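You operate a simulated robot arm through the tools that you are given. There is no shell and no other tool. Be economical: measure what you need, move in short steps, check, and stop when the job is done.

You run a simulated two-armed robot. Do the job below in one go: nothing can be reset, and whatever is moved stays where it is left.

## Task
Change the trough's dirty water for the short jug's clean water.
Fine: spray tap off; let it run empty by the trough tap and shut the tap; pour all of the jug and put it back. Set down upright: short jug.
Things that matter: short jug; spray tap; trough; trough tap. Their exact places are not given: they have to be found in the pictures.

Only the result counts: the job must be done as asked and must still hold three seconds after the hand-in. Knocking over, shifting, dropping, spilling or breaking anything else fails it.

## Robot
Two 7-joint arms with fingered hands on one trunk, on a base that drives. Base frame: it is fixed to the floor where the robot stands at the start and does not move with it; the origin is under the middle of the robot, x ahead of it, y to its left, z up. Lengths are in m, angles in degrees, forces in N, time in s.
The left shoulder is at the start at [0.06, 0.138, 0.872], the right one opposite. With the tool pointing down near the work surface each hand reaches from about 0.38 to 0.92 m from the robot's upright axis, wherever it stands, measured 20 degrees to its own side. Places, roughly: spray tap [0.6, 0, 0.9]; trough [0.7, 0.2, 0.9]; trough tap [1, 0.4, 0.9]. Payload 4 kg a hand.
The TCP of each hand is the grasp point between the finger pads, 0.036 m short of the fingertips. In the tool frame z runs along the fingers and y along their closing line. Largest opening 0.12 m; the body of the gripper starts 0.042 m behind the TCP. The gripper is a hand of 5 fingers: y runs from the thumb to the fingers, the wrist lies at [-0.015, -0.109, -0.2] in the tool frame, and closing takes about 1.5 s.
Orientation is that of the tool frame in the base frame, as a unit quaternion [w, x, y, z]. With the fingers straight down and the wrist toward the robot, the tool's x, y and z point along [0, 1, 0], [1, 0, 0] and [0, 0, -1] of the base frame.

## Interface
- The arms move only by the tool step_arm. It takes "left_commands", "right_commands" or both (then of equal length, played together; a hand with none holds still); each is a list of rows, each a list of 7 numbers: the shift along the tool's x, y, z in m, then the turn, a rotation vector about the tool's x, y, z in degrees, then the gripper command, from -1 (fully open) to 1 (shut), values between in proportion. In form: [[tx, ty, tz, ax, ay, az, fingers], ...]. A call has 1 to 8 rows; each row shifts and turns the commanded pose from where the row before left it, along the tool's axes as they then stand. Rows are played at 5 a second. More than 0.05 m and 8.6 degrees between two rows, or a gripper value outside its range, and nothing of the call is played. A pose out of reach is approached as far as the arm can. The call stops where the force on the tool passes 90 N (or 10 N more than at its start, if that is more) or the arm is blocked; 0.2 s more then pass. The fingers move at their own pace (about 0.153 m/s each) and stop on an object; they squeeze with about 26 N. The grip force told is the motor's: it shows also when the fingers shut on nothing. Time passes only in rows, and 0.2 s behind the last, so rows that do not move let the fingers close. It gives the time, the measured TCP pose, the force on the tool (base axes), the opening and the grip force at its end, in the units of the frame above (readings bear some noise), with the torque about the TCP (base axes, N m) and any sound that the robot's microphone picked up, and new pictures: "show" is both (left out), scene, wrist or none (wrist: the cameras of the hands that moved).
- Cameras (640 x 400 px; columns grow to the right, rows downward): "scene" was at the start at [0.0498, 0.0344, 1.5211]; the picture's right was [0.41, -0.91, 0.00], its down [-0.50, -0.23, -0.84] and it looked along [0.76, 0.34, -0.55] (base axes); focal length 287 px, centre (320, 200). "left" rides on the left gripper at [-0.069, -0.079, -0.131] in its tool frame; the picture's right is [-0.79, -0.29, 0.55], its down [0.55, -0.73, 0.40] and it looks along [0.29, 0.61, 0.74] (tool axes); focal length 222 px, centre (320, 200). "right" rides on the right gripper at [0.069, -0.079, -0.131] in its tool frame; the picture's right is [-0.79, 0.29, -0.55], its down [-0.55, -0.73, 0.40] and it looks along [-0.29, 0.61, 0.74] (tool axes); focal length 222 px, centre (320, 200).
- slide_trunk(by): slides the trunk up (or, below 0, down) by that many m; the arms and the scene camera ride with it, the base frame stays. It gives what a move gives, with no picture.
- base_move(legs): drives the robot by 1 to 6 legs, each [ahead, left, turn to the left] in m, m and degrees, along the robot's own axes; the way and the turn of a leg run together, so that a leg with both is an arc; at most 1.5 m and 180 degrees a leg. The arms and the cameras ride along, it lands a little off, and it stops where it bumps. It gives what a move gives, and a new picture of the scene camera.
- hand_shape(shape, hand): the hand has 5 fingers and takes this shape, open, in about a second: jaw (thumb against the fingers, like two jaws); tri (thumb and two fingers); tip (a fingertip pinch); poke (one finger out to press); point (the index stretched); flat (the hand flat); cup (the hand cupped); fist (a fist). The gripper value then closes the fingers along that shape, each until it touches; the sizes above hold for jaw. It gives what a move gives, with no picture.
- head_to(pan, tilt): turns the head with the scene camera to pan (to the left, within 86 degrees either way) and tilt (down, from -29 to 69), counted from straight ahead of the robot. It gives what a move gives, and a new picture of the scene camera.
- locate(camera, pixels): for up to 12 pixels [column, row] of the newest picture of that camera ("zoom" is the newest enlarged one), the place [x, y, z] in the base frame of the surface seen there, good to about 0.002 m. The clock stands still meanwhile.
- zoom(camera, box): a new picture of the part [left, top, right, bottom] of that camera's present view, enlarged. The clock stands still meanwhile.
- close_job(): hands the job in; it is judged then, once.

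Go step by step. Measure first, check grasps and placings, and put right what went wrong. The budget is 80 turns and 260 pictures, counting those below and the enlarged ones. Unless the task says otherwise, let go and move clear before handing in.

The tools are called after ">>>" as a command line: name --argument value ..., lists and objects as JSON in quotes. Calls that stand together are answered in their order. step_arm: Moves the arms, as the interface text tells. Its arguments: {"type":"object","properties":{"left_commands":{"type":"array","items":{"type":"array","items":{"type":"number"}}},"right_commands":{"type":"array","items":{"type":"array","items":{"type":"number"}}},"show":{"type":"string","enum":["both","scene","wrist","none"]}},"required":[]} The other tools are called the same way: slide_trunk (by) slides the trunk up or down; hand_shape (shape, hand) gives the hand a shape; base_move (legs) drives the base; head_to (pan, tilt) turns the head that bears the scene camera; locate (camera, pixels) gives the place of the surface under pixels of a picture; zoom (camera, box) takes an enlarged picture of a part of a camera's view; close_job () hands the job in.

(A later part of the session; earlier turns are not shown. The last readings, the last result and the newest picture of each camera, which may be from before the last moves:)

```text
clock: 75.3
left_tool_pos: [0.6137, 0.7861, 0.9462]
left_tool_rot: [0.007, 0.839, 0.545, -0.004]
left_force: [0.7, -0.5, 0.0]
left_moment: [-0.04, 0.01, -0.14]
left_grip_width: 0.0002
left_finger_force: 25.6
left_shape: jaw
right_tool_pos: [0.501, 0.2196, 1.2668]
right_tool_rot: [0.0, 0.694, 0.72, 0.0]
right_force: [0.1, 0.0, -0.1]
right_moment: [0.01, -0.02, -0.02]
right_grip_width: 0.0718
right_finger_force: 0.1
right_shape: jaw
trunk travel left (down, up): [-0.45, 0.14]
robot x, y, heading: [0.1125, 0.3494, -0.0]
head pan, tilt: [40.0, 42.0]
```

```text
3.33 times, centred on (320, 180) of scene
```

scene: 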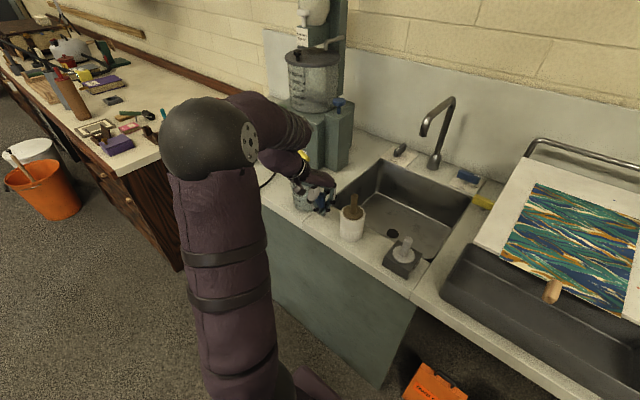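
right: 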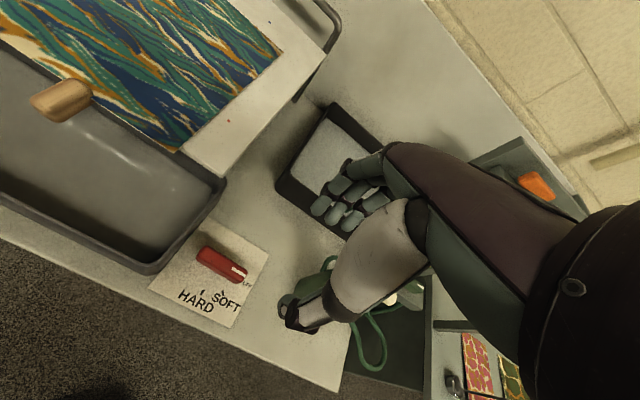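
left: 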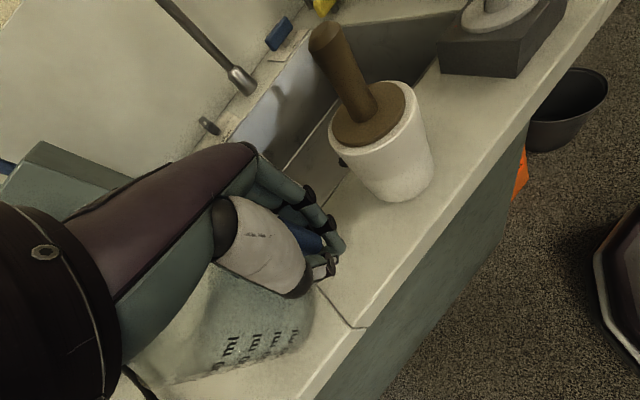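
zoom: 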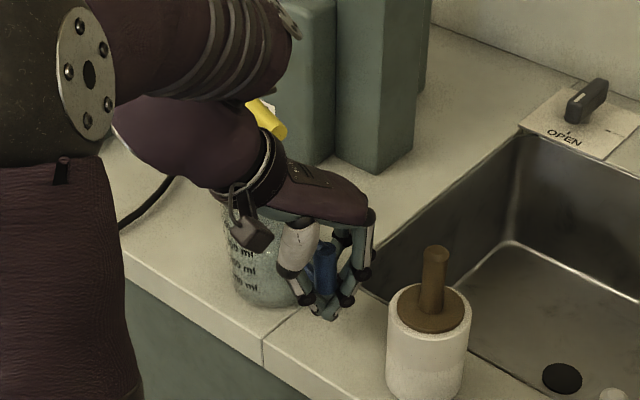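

The hand is around the handle but width reads 0, so the pinch is uncertain. I test with a 1.2 cm lift.

>>> step_arm --left_commands '[[0, 0, -0.006, 0, 0, 0, 1], [0, 0, -0.006, 0, 0, 0, 1], [0, 0, 0, 0, 0, 0, 1], [0, 0, 0, 0, 0, 0, 1]]'

>>> zoom --camera "scene" --box '[260, 120, 380, 240]'

>>> zoom --camera "left" --box '[200, 180, 400, 360]'

```text
clock: 76.3
left_tool_pos: [0.6138, 0.7848, 0.9568]
left_tool_rot: [0.007, 0.839, 0.544, -0.004]
left_force: [0.3, 0.0, -1.0]
left_moment: [-0.03, -0.02, -0.06]
left_grip_width: 0.0
left_finger_force: 25.6
left_shape: jaw
right_tool_pos: [0.5012, 0.2175, 1.2679]
right_tool_rot: [-0.001, 0.694, 0.72, 0.001]
right_force: [-0.5, -0.4, 0.7]
right_moment: [0.0, 0.03, 0.0]
right_grip_width: 0.072
right_finger_force: 0.0
right_shape: jaw
trunk travel left (down, up): [-0.45, 0.14]
robot x, y, heading: [0.1165, 0.3492, -0.1]
head pan, tilt: [40.0, 42.0]
```

scene: 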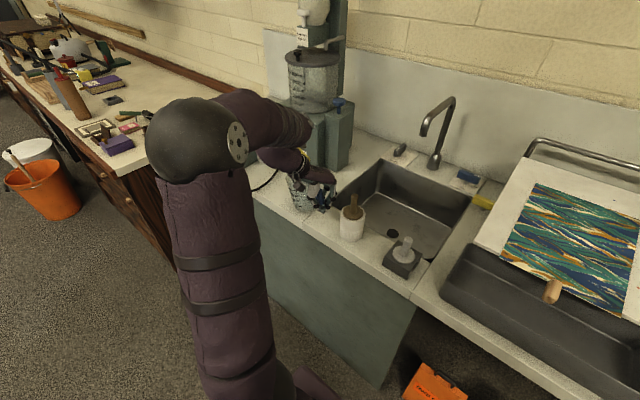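
left: 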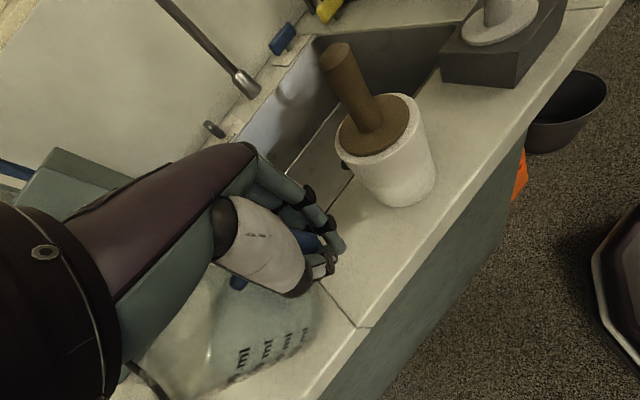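

```text
3.33 times, centred on (320, 180) of scene
```

zoom: 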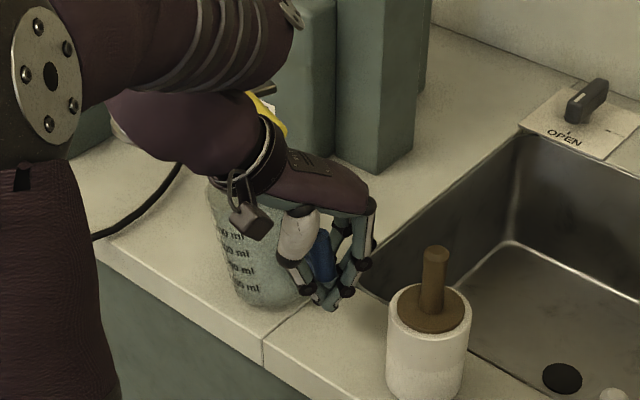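

```text
2.22 times, centred on (300, 270) of left
```

zoom: 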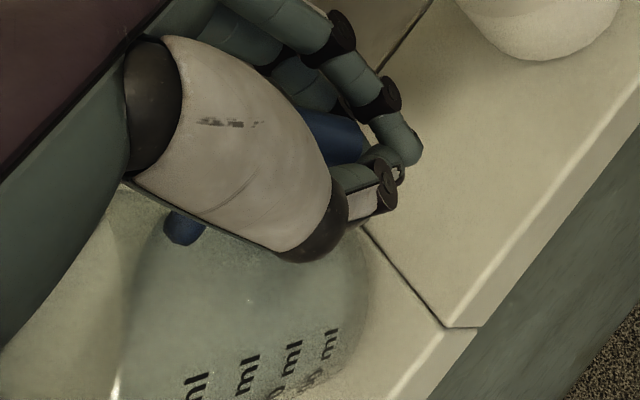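

The jug only tipped a little; the index met the thumb beside the handle. I lower it, open, rise and try the three-finger shape.

>>> step_arm --left_commands '[[0, 0, 0.006, 0, 0, 0, 1], [0, 0, 0.006, 0, 0, 0, 1], [0, 0, 0, 0, 0, 0, -0.2], [0, 0, 0, 0, 0, 0, -0.2], [0, 0, 0, 0, 0, 0, -0.2], [0, 0, -0.03, 0, 0, 0, -0.2], [0, 0, -0.03, 0, 0, 0, -0.2], [0, 0, -0.02, 0, 0, 0, -0.2]]' --show "none"

>>> hand_shape --hand "left" --shape "tri"

>>> step_arm --left_commands '[[0, 0, 0, 0, 0, 0, -0.2], [0, 0, 0, 0, 0, 0, -0.2], [0, 0, 0, 0, 0, 0, -0.2]]'

>>> zoom --camera "left" --box '[200, 150, 400, 330]'

>>> zoom --camera "scene" --box '[260, 120, 380, 240]'

```text
clock: 78.1
left_tool_pos: [0.612, 0.7884, 1.0257]
left_tool_rot: [0.008, 0.839, 0.544, -0.004]
left_force: [-0.1, -0.2, -0.6]
left_moment: [0.02, 0.01, 0.02]
left_grip_width: 0.0716
left_finger_force: 0.1
left_shape: jaw
right_tool_pos: [0.5001, 0.2183, 1.2678]
right_tool_rot: [0.0, 0.694, 0.72, 0.0]
right_force: [-0.4, -0.6, 0.0]
right_moment: [0.04, -0.02, 0.01]
right_grip_width: 0.0716
right_finger_force: 0.0
right_shape: jaw
trunk travel left (down, up): [-0.45, 0.14]
robot x, y, heading: [0.1221, 0.352, -0.0]
head pan, tilt: [40.0, 42.0]
```

```text
clock: 79.0
left_tool_pos: [0.6131, 0.7877, 1.0246]
left_tool_rot: [0.007, 0.839, 0.544, -0.005]
left_force: [0.1, -0.2, 1.1]
left_moment: [0.04, 0.02, -0.01]
left_grip_width: 0.1198
left_finger_force: 0.0
left_shape: tri
right_tool_pos: [0.5, 0.2181, 1.2674]
right_tool_rot: [0.0, 0.695, 0.719, 0.0]
right_force: [-0.1, 0.0, 1.4]
right_moment: [0.02, -0.02, 0.0]
right_grip_width: 0.0719
right_finger_force: 0.0
right_shape: jaw
trunk travel left (down, up): [-0.45, 0.14]
robot x, y, heading: [0.1192, 0.348, 0.0]
head pan, tilt: [40.0, 42.0]
```

```text
clock: 79.8
left_tool_pos: [0.6127, 0.7881, 1.0263]
left_tool_rot: [0.007, 0.839, 0.545, -0.004]
left_force: [0.0, -0.4, -0.6]
left_moment: [0.02, 0.05, 0.01]
left_grip_width: 0.0726
left_finger_force: 0.0
left_shape: tri
right_tool_pos: [0.5013, 0.219, 1.2678]
right_tool_rot: [0.0, 0.694, 0.72, 0.0]
right_force: [-0.5, 0.2, -0.4]
right_moment: [0.01, 0.0, -0.03]
right_grip_width: 0.0718
right_finger_force: 0.1
right_shape: jaw
trunk travel left (down, up): [-0.45, 0.14]
robot x, y, heading: [0.1133, 0.3504, 0.2]
head pan, tilt: [40.0, 42.0]
```

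scene: 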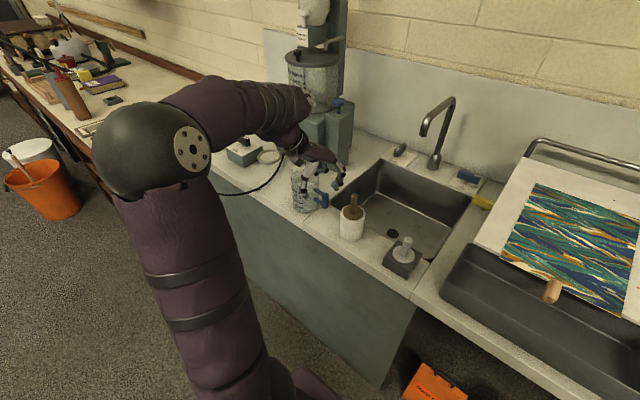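
left: 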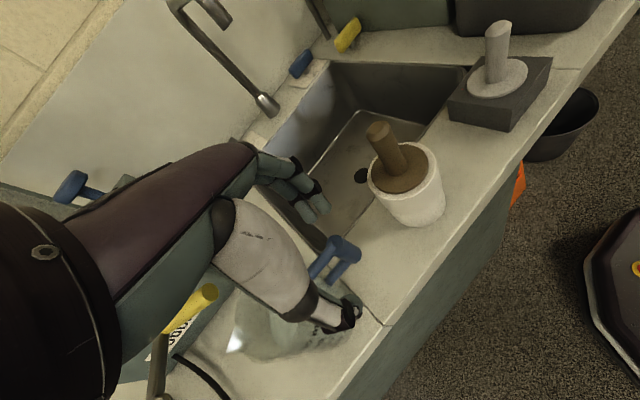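

```text
2.22 times, centred on (300, 240) of left
```

zoom: 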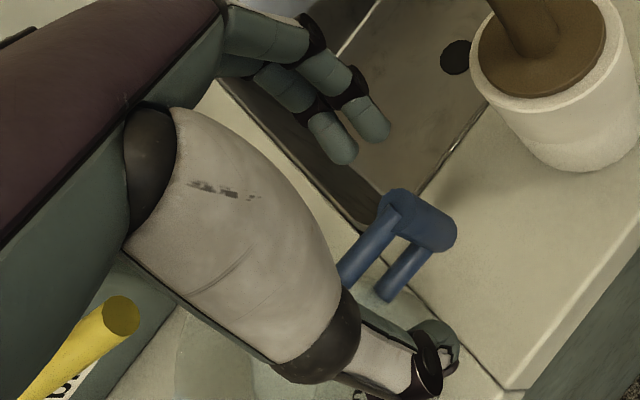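

```text
3.33 times, centred on (320, 180) of scene
```

zoom: 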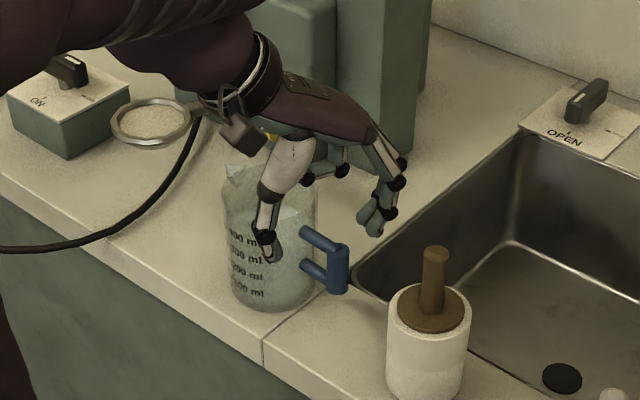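

>>> locate --camera "zoom" --pixels '[[338, 247], [338, 270], [305, 230], [265, 270], [265, 300], [310, 200]]'

>>> locate --camera "left" --pixels '[[340, 242], [350, 250], [325, 265], [342, 262], [330, 250]]'

```text
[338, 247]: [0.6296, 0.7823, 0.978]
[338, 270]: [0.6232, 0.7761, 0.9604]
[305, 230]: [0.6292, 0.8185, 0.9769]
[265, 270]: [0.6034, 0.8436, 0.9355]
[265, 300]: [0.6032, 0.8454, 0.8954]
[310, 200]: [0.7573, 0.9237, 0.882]
```

```text
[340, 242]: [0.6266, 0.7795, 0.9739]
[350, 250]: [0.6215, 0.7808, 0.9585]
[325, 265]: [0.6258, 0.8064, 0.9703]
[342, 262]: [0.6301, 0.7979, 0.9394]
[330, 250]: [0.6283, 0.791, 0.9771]
```

The jug turned ~13°; the handle is now at [0.628,0.784], stubs pointing az ≈82°. I realign and pinch with the tri shape.

>>> step_arm --left_commands '[[0, 0, 0, 0, 0, -7, -0.2], [-0.006, 0.015, 0, 0, 0, -7, -0.2], [0, 0, 0.03, 0, 0, 0, -0.2], [0, 0, 0, 0, 0, 0, -0.2]]' --show "wrist"

>>> zoom --camera "left" --box '[220, 150, 420, 330]'

>>> locate --camera "left" --pixels '[[345, 262], [330, 250], [338, 256], [325, 258], [345, 310], [340, 235], [325, 240]]'

```text
clock: 80.8
left_tool_pos: [0.6248, 0.7763, 0.9961]
left_tool_rot: [0.007, 0.766, 0.642, -0.006]
left_force: [-0.6, 0.4, 0.2]
left_moment: [0.0, 0.0, 0.0]
left_grip_width: 0.0728
left_finger_force: 0.1
left_shape: tri
right_tool_pos: [0.5003, 0.2179, 1.2689]
right_tool_rot: [0.0, 0.695, 0.719, 0.0]
right_force: [0.3, -0.5, 0.8]
right_moment: [0.02, -0.03, 0.03]
right_grip_width: 0.0718
right_finger_force: 0.1
right_shape: jaw
trunk travel left (down, up): [-0.45, 0.14]
robot x, y, heading: [0.1187, 0.3492, -0.1]
head pan, tilt: [40.0, 42.0]
```

left: 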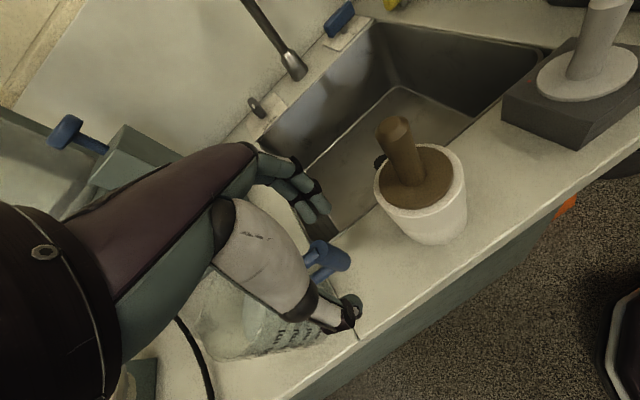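

```text
2.22 times, centred on (320, 240) of left
```

zoom: 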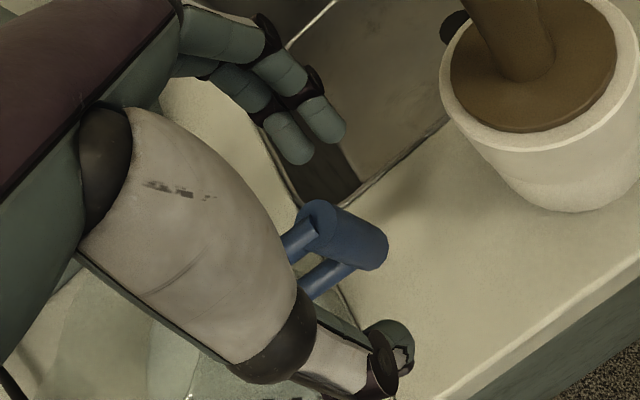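

```text
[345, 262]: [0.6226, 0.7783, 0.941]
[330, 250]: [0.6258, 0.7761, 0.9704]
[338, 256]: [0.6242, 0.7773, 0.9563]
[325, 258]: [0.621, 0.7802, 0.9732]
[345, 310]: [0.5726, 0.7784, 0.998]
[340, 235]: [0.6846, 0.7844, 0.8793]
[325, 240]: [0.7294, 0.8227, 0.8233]
```

>>> step_arm --left_commands '[[0.0083, 0.0037, 0.01, 0, 0, 0, -0.2], [0, 0, 0.021, 0, 0, 0, -0.2], [0, 0, 0.021, 0, 0, 0, -0.2], [0, 0, 0, 0, 0, 0, 1], [0, 0, 0, 0, 0, 0, 1], [0, 0, 0, 0, 0, 0, 1], [0, 0, 0, 0, 0, 0, 1], [0, 0, 0, 0, 0, 0, 1]]'

>>> zoom --camera "left" --box '[220, 150, 420, 330]'

>>> zoom --camera "scene" --box '[260, 120, 380, 240]'

```text
clock: 82.6
left_tool_pos: [0.6303, 0.7846, 0.9417]
left_tool_rot: [0.006, 0.766, 0.643, -0.006]
left_force: [0.2, 0.8, 0.1]
left_moment: [-0.02, 0.1, -0.08]
left_grip_width: 0.0049
left_finger_force: 26.3
left_shape: tri
right_tool_pos: [0.501, 0.219, 1.2676]
right_tool_rot: [0.0, 0.694, 0.72, -0.001]
right_force: [0.6, -0.1, -0.4]
right_moment: [0.0, 0.02, -0.02]
right_grip_width: 0.0719
right_finger_force: 0.1
right_shape: jaw
trunk travel left (down, up): [-0.45, 0.14]
robot x, y, heading: [0.1197, 0.3443, 0.2]
head pan, tilt: [40.0, 42.0]
```

scene: 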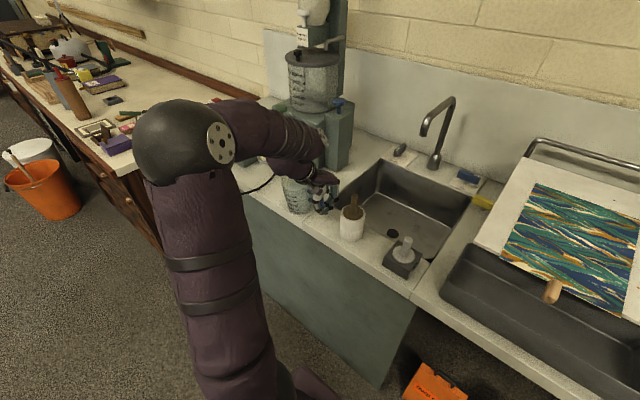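
left: 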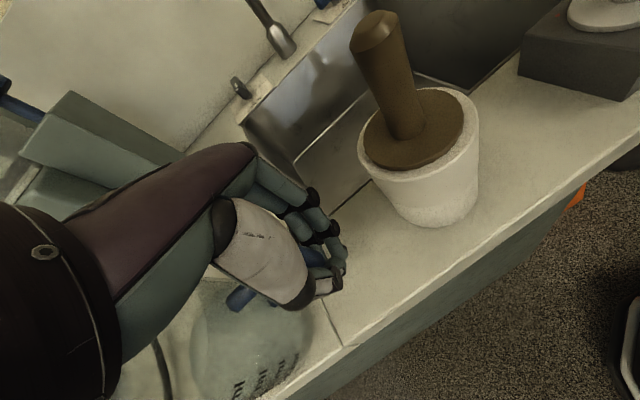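

```text
2.22 times, centred on (320, 240) of left
```

zoom: 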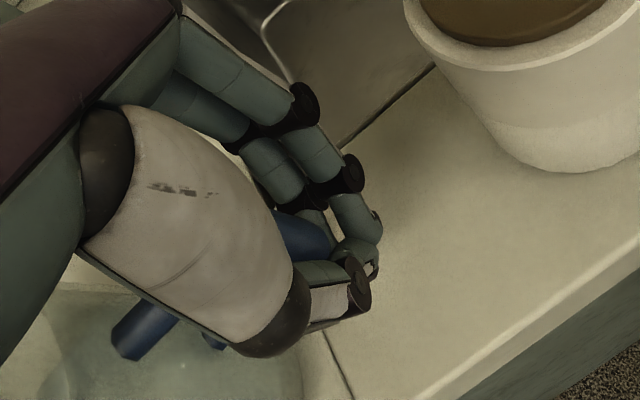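

```text
3.33 times, centred on (320, 180) of scene
```

zoom: 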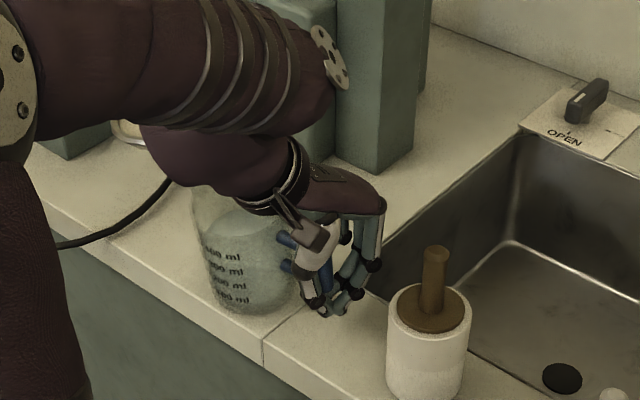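

The pads closed around the handle's bottom end (too low). I reopen, rise and re-measure the handle.

>>> step_arm --left_commands '[[0, 0, 0, 0, 0, 0, -0.3], [0, 0, 0, 0, 0, 0, -0.3], [0, 0, 0, 0, 0, 0, -0.3], [0, 0, -0.03, 0, 0, 0, -0.3], [0, 0, -0.02, 0, 0, 0, -0.3], [0, 0, 0, 0, 0, 0, -0.3]]'

>>> zoom --camera "left" --box '[220, 150, 420, 330]'

>>> zoom --camera "scene" --box '[260, 120, 380, 240]'

```text
clock: 84.0
left_tool_pos: [0.6316, 0.7847, 0.9916]
left_tool_rot: [0.006, 0.766, 0.643, -0.006]
left_force: [0.9, 0.4, -0.4]
left_moment: [-0.01, 0.05, -0.02]
left_grip_width: 0.0777
left_finger_force: 0.0
left_shape: tri
right_tool_pos: [0.5007, 0.2183, 1.2673]
right_tool_rot: [0.0, 0.695, 0.719, 0.0]
right_force: [0.9, -0.2, -0.5]
right_moment: [-0.01, 0.0, 0.0]
right_grip_width: 0.0717
right_finger_force: 0.0
right_shape: jaw
trunk travel left (down, up): [-0.45, 0.14]
robot x, y, heading: [0.1196, 0.3484, -0.1]
head pan, tilt: [40.0, 42.0]
```

scene: 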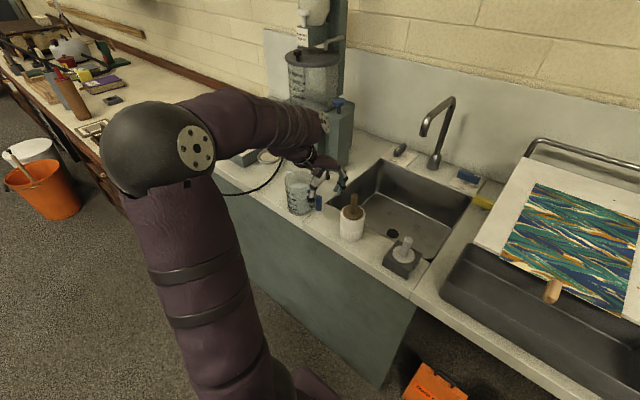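
left: 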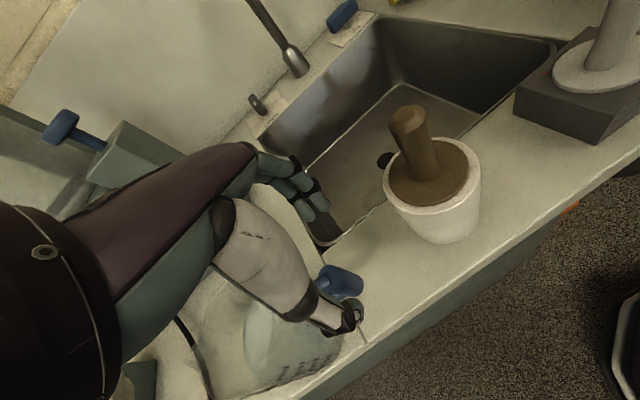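

```text
2.22 times, centred on (320, 240) of left
```

zoom: 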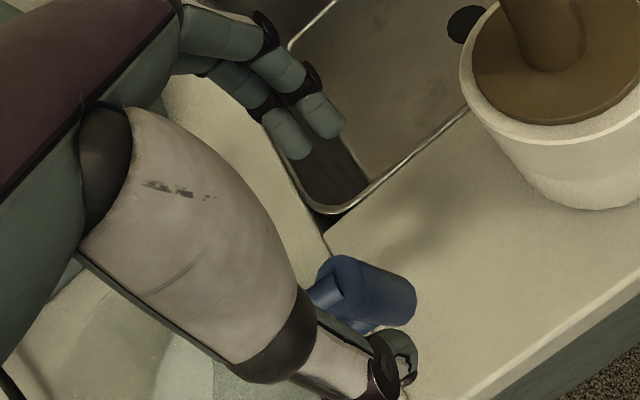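

```text
3.33 times, centred on (320, 180) of scene
```

zoom: 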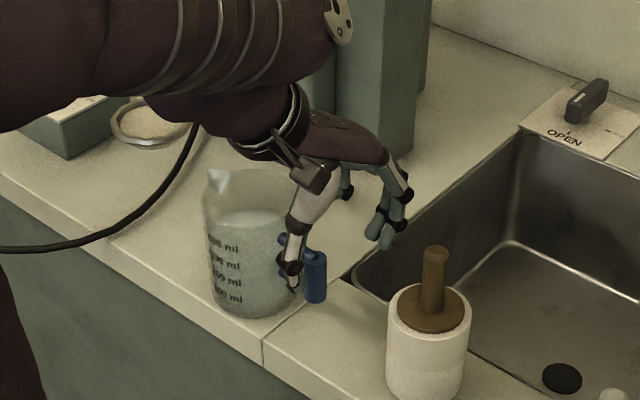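

>>> locate --camera "zoom" --pixels '[[316, 258], [316, 280], [225, 280], [255, 300], [222, 220], [215, 180], [290, 240], [250, 215], [232, 316]]'

>>> locate --camera "left" --pixels '[[332, 270], [345, 275], [357, 283], [328, 280], [320, 300], [260, 310]]'

```text
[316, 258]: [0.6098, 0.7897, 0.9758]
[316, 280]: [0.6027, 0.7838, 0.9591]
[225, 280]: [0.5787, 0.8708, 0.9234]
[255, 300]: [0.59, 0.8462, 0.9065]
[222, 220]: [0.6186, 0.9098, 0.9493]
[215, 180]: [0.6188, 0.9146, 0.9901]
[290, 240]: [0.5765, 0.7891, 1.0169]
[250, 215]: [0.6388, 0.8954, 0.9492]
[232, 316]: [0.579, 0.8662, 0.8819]
```

```text
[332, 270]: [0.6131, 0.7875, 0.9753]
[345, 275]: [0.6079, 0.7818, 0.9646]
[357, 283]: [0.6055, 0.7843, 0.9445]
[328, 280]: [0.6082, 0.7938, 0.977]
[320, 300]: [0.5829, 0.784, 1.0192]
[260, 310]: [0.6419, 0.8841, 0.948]
```

The jug has been drawn ~2.5 cm forward: centre ≈[0.622,0.872], handle ≈[0.610,0.789]. I re-pinch higher (z 0.960) and test again.

>>> step_arm --left_commands '[[0.003, -0.013, 0.01, 0, 0, 0, -0.3], [0, 0, 0.021, 0, 0, 0, -0.3], [0, 0, 0, 0, 0, 0, 1], [0, 0, 0, 0, 0, 0, 1], [0, 0, 0, 0, 0, 0, 1], [0, 0, 0, 0, 0, 0, 1], [0, 0, 0, 0, 0, 0, 1]]'

>>> zoom --camera "left" --box '[220, 150, 420, 330]'

>>> zoom --camera "scene" --box '[260, 120, 380, 240]'

```text
clock: 85.6
left_tool_pos: [0.6198, 0.7888, 0.9621]
left_tool_rot: [0.006, 0.765, 0.644, -0.005]
left_force: [0.8, -1.9, 1.2]
left_moment: [0.07, 0.04, -0.08]
left_grip_width: 0.0106
left_finger_force: 26.1
left_shape: tri
right_tool_pos: [0.501, 0.2178, 1.2681]
right_tool_rot: [0.0, 0.695, 0.719, 0.0]
right_force: [-0.7, -0.8, -0.3]
right_moment: [-0.01, -0.06, 0.0]
right_grip_width: 0.0718
right_finger_force: 0.1
right_shape: jaw
trunk travel left (down, up): [-0.45, 0.14]
robot x, y, heading: [0.1217, 0.348, -0.1]
head pan, tilt: [40.0, 42.0]
```

scene: 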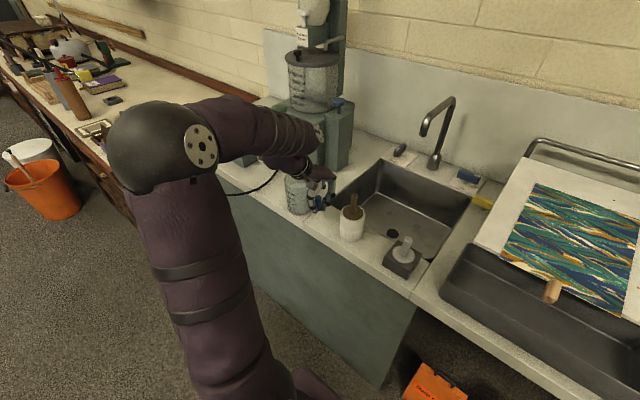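
left: 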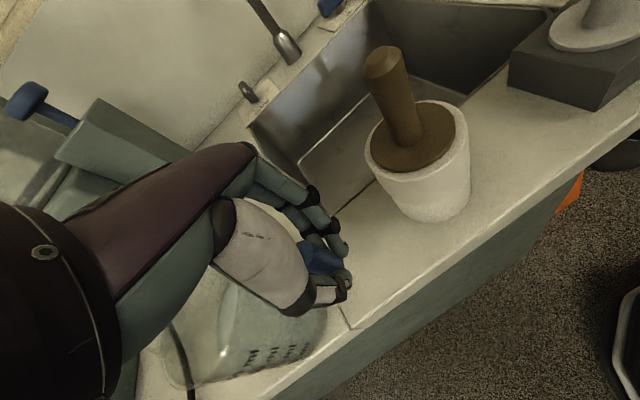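

```text
2.22 times, centred on (320, 240) of left
```

zoom: 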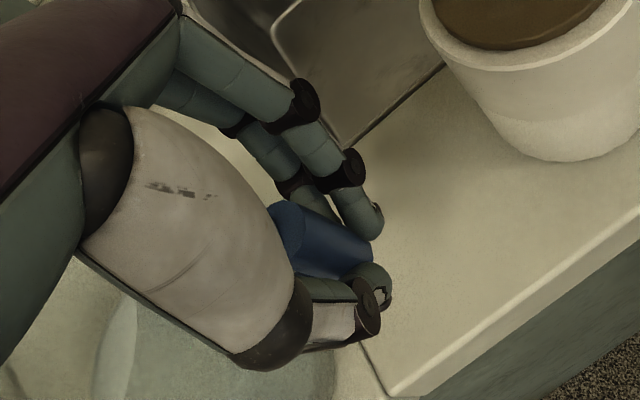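

```text
3.33 times, centred on (320, 180) of scene
```

zoom: 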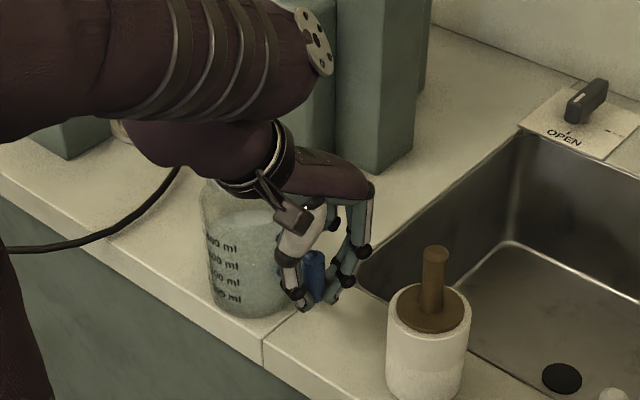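

Now the handle itself is pinched. Test lift of 1.2 cm.

>>> step_arm --left_commands '[[0, 0, -0.006, 0, 0, 0, 1], [0, 0, -0.006, 0, 0, 0, 1], [0, 0, 0, 0, 0, 0, 1], [0, 0, 0, 0, 0, 0, 1]]'

>>> zoom --camera "scene" --box '[260, 120, 380, 240]'

>>> locate --camera "zoom" --pixels '[[220, 300], [250, 315], [215, 200], [285, 310], [212, 250]]'

```text
clock: 86.6
left_tool_pos: [0.6192, 0.7888, 0.9749]
left_tool_rot: [0.006, 0.766, 0.643, -0.006]
left_force: [0.3, 0.5, -1.5]
left_moment: [-0.03, -0.04, 0.01]
left_grip_width: 0.0103
left_finger_force: 26.2
left_shape: tri
right_tool_pos: [0.5007, 0.2181, 1.2691]
right_tool_rot: [0.0, 0.694, 0.72, -0.001]
right_force: [0.7, -0.5, -0.8]
right_moment: [-0.02, -0.03, -0.01]
right_grip_width: 0.0717
right_finger_force: 0.0
right_shape: jaw
trunk travel left (down, up): [-0.45, 0.14]
robot x, y, heading: [0.1171, 0.3495, 0.1]
head pan, tilt: [40.0, 42.0]
```

scene: 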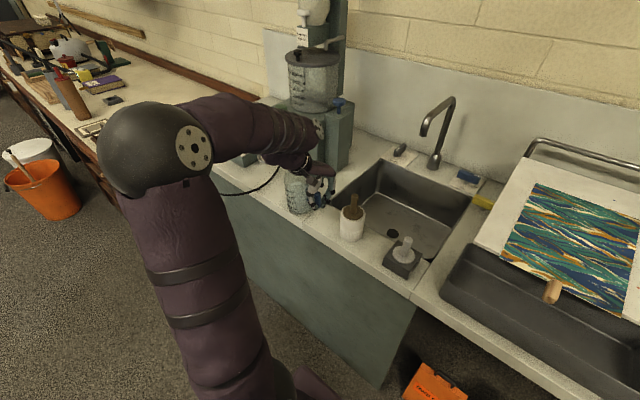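
left: 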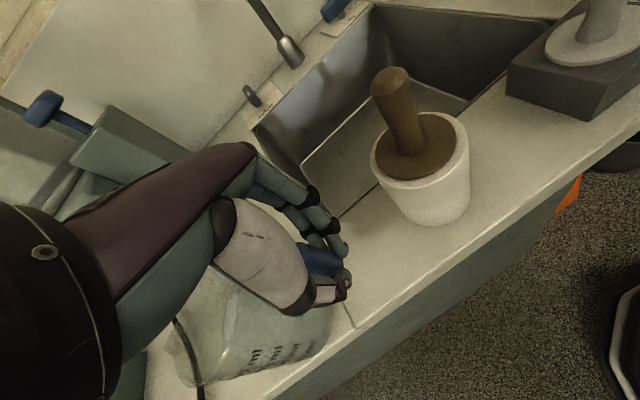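

```text
3.33 times, centred on (320, 180) of scene
```

zoom: 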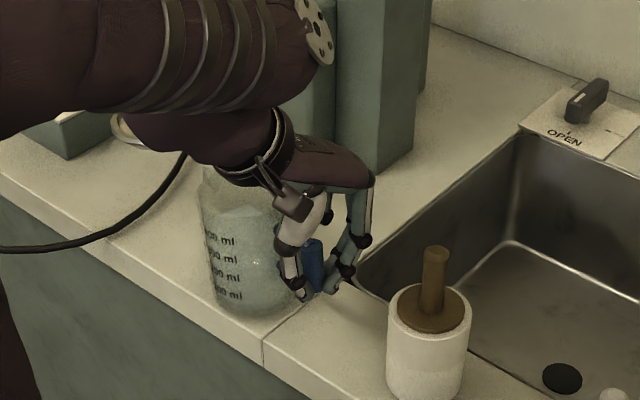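

```text
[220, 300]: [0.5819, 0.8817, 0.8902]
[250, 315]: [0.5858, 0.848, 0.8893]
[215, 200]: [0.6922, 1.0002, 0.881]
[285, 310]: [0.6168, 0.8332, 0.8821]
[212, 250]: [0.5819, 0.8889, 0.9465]
```

It droops about the pinch axis, so the handle is only good for sliding. I set it down and slide the jug ~5 cm to the right, clear of the yellow handle, to then grasp the body from above.

>>> step_arm --left_commands '[[0, 0, 0.006, 0, 0, 0, 1], [0, 0, 0.006, 0, 0, 0, 1], [-0.009, 0.004, 0, 0, 0, 0, 1], [-0.009, 0.004, 0, 0, 0, 0, 1], [-0.009, 0.004, 0, 0, 0, 0, 1], [-0.009, 0.004, 0, 0, 0, 0, 1], [-0.009, 0.004, 0, 0, 0, 0, 1], [0, 0, 0, 0, 0, 0, 1]]'

>>> zoom --camera "scene" --box '[260, 120, 380, 240]'

>>> locate --camera "left" --pixels '[[260, 270], [270, 360], [230, 360], [300, 350]]'

```text
clock: 88.4
left_tool_pos: [0.6292, 0.7411, 0.963]
left_tool_rot: [0.008, 0.766, 0.643, -0.006]
left_force: [-0.2, 0.1, -1.6]
left_moment: [0.01, -0.05, 0.03]
left_grip_width: 0.0102
left_finger_force: 25.8
left_shape: tri
right_tool_pos: [0.5007, 0.2177, 1.268]
right_tool_rot: [0.0, 0.695, 0.719, 0.0]
right_force: [-0.4, 0.7, 0.0]
right_moment: [0.06, -0.01, 0.0]
right_grip_width: 0.0717
right_finger_force: 0.1
right_shape: jaw
trunk travel left (down, up): [-0.45, 0.14]
robot x, y, heading: [0.1144, 0.3467, 0.1]
head pan, tilt: [40.0, 42.0]
```

scene: 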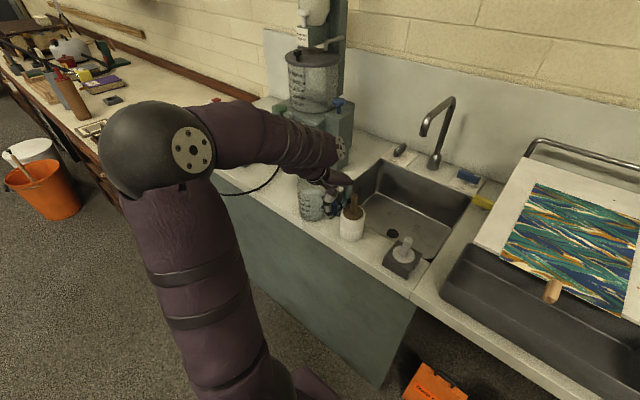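
left: 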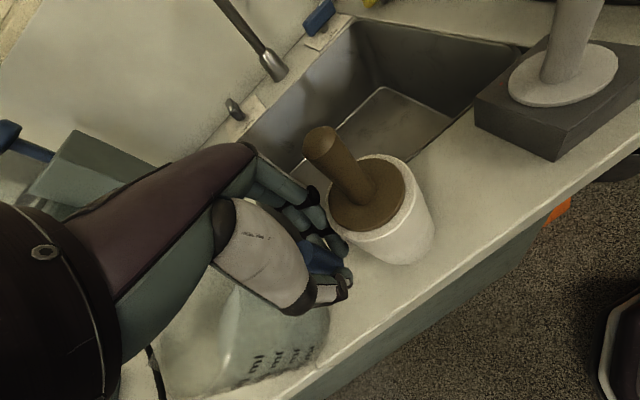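

```text
3.33 times, centred on (320, 180) of scene
```

zoom: 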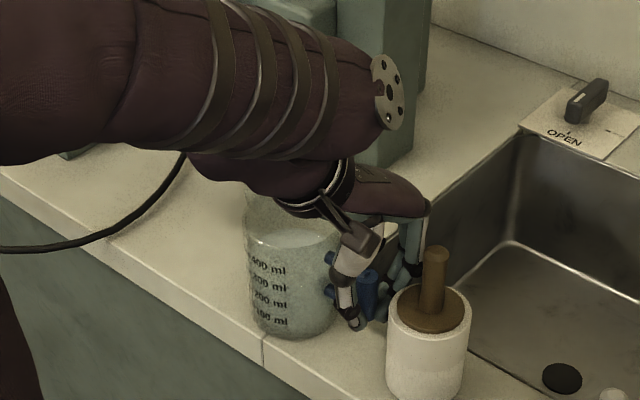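

```text
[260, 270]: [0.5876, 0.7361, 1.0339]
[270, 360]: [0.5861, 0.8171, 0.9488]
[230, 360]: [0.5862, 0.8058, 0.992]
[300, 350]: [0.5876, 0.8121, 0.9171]
```

>>> step_arm --left_commands '[[0, 0, 0, 0, 0, 0, 0.3], [0, 0, 0, 0, 0, 0, 0.3], [0, 0, 0, 0, 0, 0, 0.3], [0, 0, -0.02, 0, 0, 0, 0.3], [0, 0, -0.04, 0, 0, 0, 0.3], [0, 0, -0.04, 0, 0, 0, 0.3], [0, 0, -0.03, 0, 0, 0, 0.3]]' --show "none"

>>> hand_shape --hand "left" --shape "jaw"

>>> step_arm --left_commands '[[0, -0.03, -0.02, 0, 0, 0, -1], [0, -0.03, -0.02, 0, 0, 0, -1], [0, 0, 0, 0, 0, 0, -1]]'

>>> zoom --camera "scene" --box '[260, 120, 380, 240]'

>>> zoom --camera "left" --box '[220, 180, 460, 380]'

```text
clock: 90.0
left_tool_pos: [0.6295, 0.7433, 1.0938]
left_tool_rot: [0.006, 0.766, 0.643, -0.005]
left_force: [0.5, 0.2, -0.1]
left_moment: [-0.04, 0.01, 0.01]
left_grip_width: 0.0417
left_finger_force: 0.1
left_shape: tri
right_tool_pos: [0.5003, 0.219, 1.2676]
right_tool_rot: [0.0, 0.694, 0.72, -0.001]
right_force: [-0.6, 0.0, -0.4]
right_moment: [-0.05, -0.02, 0.0]
right_grip_width: 0.0718
right_finger_force: 0.0
right_shape: jaw
trunk travel left (down, up): [-0.45, 0.14]
robot x, y, heading: [0.1168, 0.3482, 0.1]
head pan, tilt: [40.0, 42.0]
```

```text
clock: 90.9
left_tool_pos: [0.6295, 0.7439, 1.093]
left_tool_rot: [0.007, 0.766, 0.643, -0.007]
left_force: [0.2, -0.3, -0.4]
left_moment: [-0.01, 0.03, 0.03]
left_grip_width: 0.1199
left_finger_force: 0.1
left_shape: jaw
right_tool_pos: [0.501, 0.2178, 1.2677]
right_tool_rot: [0.0, 0.694, 0.72, 0.0]
right_force: [-0.5, -0.2, 0.2]
right_moment: [0.0, 0.02, -0.01]
right_grip_width: 0.0718
right_finger_force: 0.0
right_shape: jaw
trunk travel left (down, up): [-0.45, 0.14]
robot x, y, heading: [0.1175, 0.349, 0.2]
head pan, tilt: [40.0, 42.0]
```

```text
clock: 91.7
left_tool_pos: [0.5695, 0.7537, 1.1312]
left_tool_rot: [0.007, 0.766, 0.643, -0.006]
left_force: [0.3, 0.8, -0.7]
left_moment: [0.01, 0.01, 0.0]
left_grip_width: 0.12
left_finger_force: 0.1
left_shape: jaw
right_tool_pos: [0.501, 0.2179, 1.2681]
right_tool_rot: [0.001, 0.695, 0.719, 0.0]
right_force: [0.2, -0.4, -0.2]
right_moment: [0.01, 0.0, 0.02]
right_grip_width: 0.072
right_finger_force: 0.0
right_shape: jaw
trunk travel left (down, up): [-0.45, 0.14]
robot x, y, heading: [0.119, 0.351, 0.2]
head pan, tilt: [40.0, 42.0]
```

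scene: 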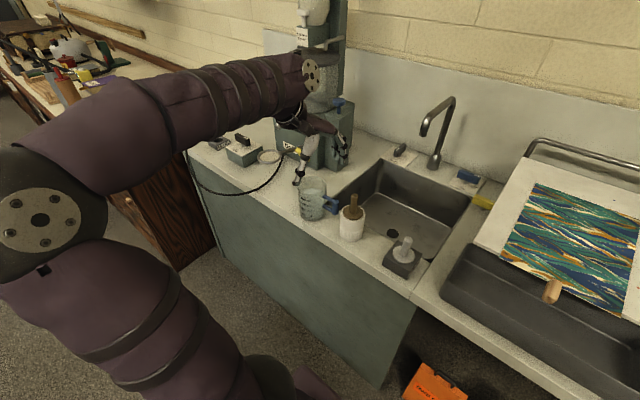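
left: 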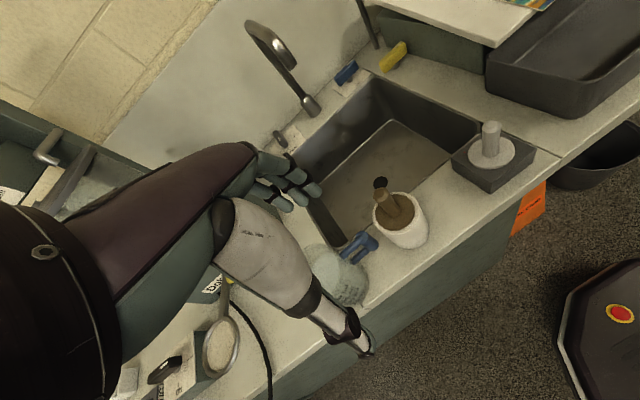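

```text
3.33 times, centred on (320, 180) of scene
```

zoom: 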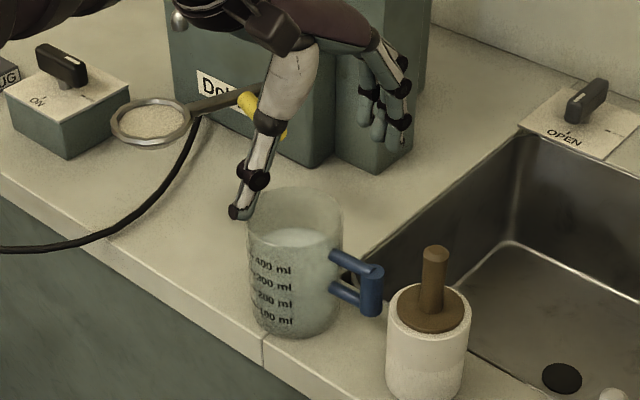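

```text
2.00 times, centred on (340, 280) of left
```

zoom: 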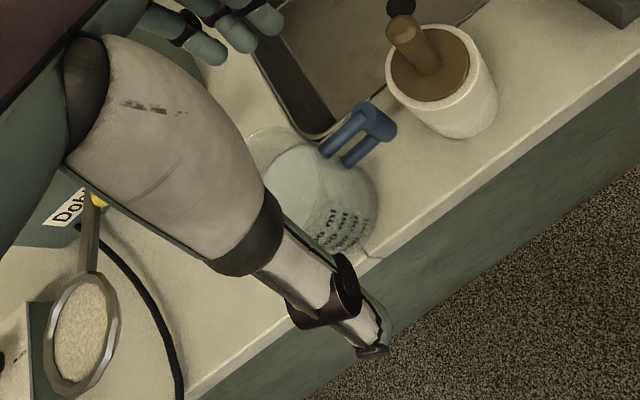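

>>> zoom --camera "scene" --box '[285, 165, 355, 225]'

>>> locate --camera "scene" --pixels '[[313, 192], [302, 207], [312, 210], [322, 206], [334, 202], [336, 208], [299, 186], [326, 186], [305, 216], [324, 195]]'

>>> locate --camera "left" --pixels '[[365, 238], [360, 245], [345, 290], [360, 285], [325, 262], [350, 300], [366, 262], [232, 282], [228, 282], [312, 248]]'

```text
6.67 times, centred on (320, 195) of scene
```

zoom: 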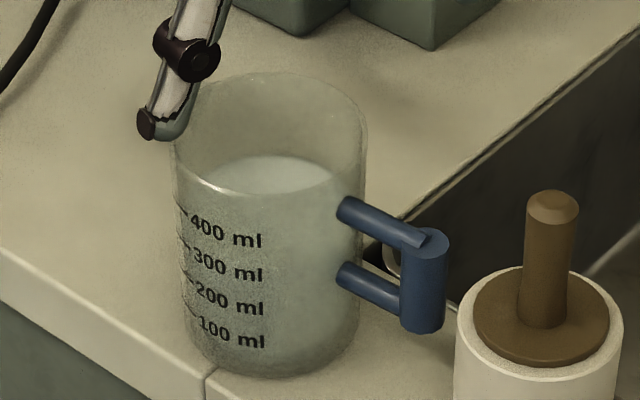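

```text
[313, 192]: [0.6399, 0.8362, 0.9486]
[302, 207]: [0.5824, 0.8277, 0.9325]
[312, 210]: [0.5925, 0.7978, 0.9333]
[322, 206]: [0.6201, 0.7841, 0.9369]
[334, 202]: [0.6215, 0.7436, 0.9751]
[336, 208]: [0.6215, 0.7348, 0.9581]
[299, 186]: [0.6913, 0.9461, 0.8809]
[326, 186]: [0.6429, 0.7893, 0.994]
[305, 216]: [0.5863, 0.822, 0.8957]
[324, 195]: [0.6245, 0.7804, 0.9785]
```

```text
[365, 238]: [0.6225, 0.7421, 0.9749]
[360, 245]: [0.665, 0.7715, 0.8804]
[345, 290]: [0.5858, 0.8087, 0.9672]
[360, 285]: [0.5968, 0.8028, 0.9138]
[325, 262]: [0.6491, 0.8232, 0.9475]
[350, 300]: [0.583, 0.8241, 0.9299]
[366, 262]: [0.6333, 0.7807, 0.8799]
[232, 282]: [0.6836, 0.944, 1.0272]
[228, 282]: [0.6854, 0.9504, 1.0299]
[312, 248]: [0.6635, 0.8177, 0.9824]
```

>>> locate --camera "scene" --pixels '[[331, 146], [333, 153], [337, 159], [344, 161], [342, 152], [331, 138], [338, 140], [340, 130], [326, 132], [316, 142]]'

>>> zoom --camera "scene" --box '[280, 100, 370, 180]'

```text
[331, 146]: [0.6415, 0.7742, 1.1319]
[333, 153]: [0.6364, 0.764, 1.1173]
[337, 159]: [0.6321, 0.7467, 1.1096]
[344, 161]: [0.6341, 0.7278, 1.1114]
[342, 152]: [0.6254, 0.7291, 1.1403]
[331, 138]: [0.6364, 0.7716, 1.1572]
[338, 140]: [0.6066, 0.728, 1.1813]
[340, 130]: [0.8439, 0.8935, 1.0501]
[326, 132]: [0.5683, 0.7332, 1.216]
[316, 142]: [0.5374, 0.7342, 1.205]
```

```text
5.00 times, centred on (325, 140) of scene
```

zoom: 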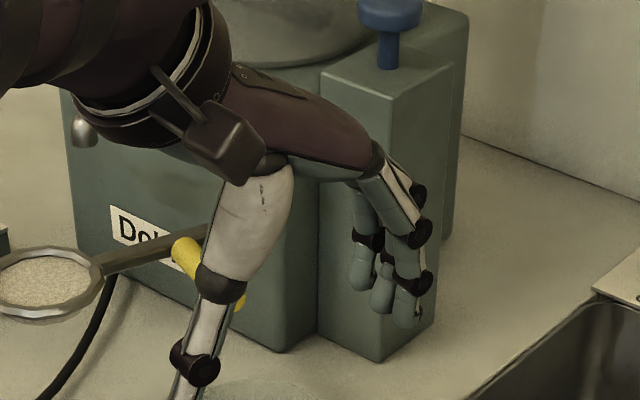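

Jug now upright at [0.625,0.827] (r 0.043, rim ≈0.994), handle due right, spout left. I grasp the body from above with the jaw, yawed −30° to miss handle and yellow arm.

>>> step_arm --left_commands '[[0, 0, 0, 0, 0, 7, -1], [0, 0, 0, 0, 0, 7, -1], [0, 0, 0, 0, 0, 6, -1], [0.0304, 0.0038, 0.01, 0, 0, 0, -1], [0.0304, 0.0038, 0.01, 0, 0, 0, -1], [0.0304, 0.0038, 0.01, 0, 0, 0, -1], [0, 0, 0, 0, 0, 0, -1]]'

>>> zoom --camera "left" --box '[200, 160, 440, 360]'

>>> zoom --camera "scene" --box '[260, 110, 380, 230]'

```text
clock: 93.3
left_tool_pos: [0.6249, 0.8283, 1.1008]
left_tool_rot: [0.007, 0.866, 0.5, -0.004]
left_force: [-0.5, 0.0, 0.3]
left_moment: [0.04, 0.02, 0.0]
left_grip_width: 0.1196
left_finger_force: 0.0
left_shape: jaw
right_tool_pos: [0.5007, 0.2175, 1.2686]
right_tool_rot: [0.0, 0.695, 0.719, 0.0]
right_force: [0.2, 0.2, -0.2]
right_moment: [-0.01, 0.01, 0.0]
right_grip_width: 0.0719
right_finger_force: 0.1
right_shape: jaw
trunk travel left (down, up): [-0.45, 0.14]
robot x, y, heading: [0.1177, 0.3488, -0.1]
head pan, tilt: [40.0, 42.0]
```

scene: 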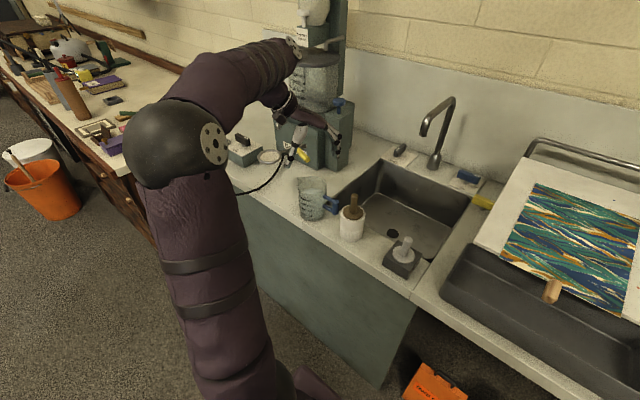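
left: 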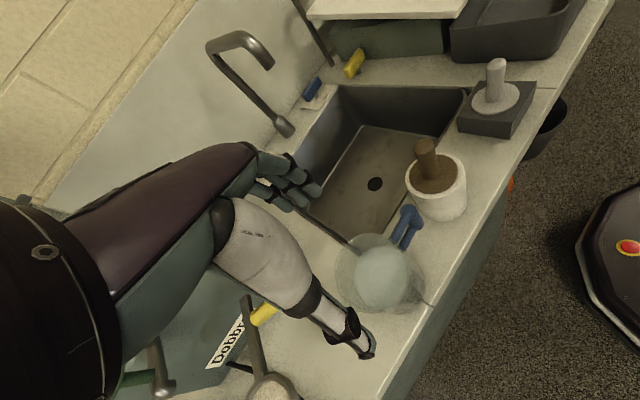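

```text
2.00 times, centred on (320, 260) of left
```

zoom: 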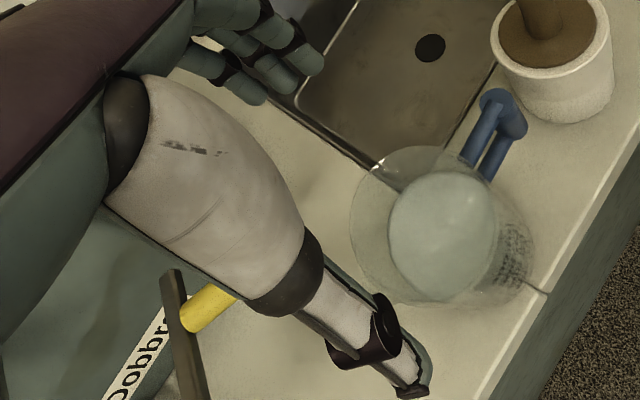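

```text
3.33 times, centred on (320, 170) of scene
```

zoom: 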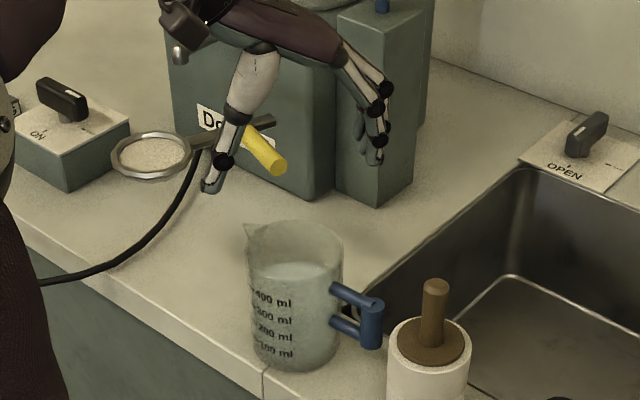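

>>> locate --camera "left" --pixels '[[272, 308], [262, 313], [300, 310], [270, 295], [250, 280], [285, 290], [310, 310], [340, 345], [250, 240], [230, 265], [340, 297], [378, 275]]'

```text
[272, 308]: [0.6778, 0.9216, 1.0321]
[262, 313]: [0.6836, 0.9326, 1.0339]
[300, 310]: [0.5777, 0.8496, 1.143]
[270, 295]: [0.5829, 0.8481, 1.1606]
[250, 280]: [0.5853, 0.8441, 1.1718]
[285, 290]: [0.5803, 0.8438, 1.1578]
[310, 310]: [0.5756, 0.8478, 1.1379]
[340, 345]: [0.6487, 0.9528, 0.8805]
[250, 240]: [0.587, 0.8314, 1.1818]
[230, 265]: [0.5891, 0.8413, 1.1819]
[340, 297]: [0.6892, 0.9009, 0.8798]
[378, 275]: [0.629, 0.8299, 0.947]
```

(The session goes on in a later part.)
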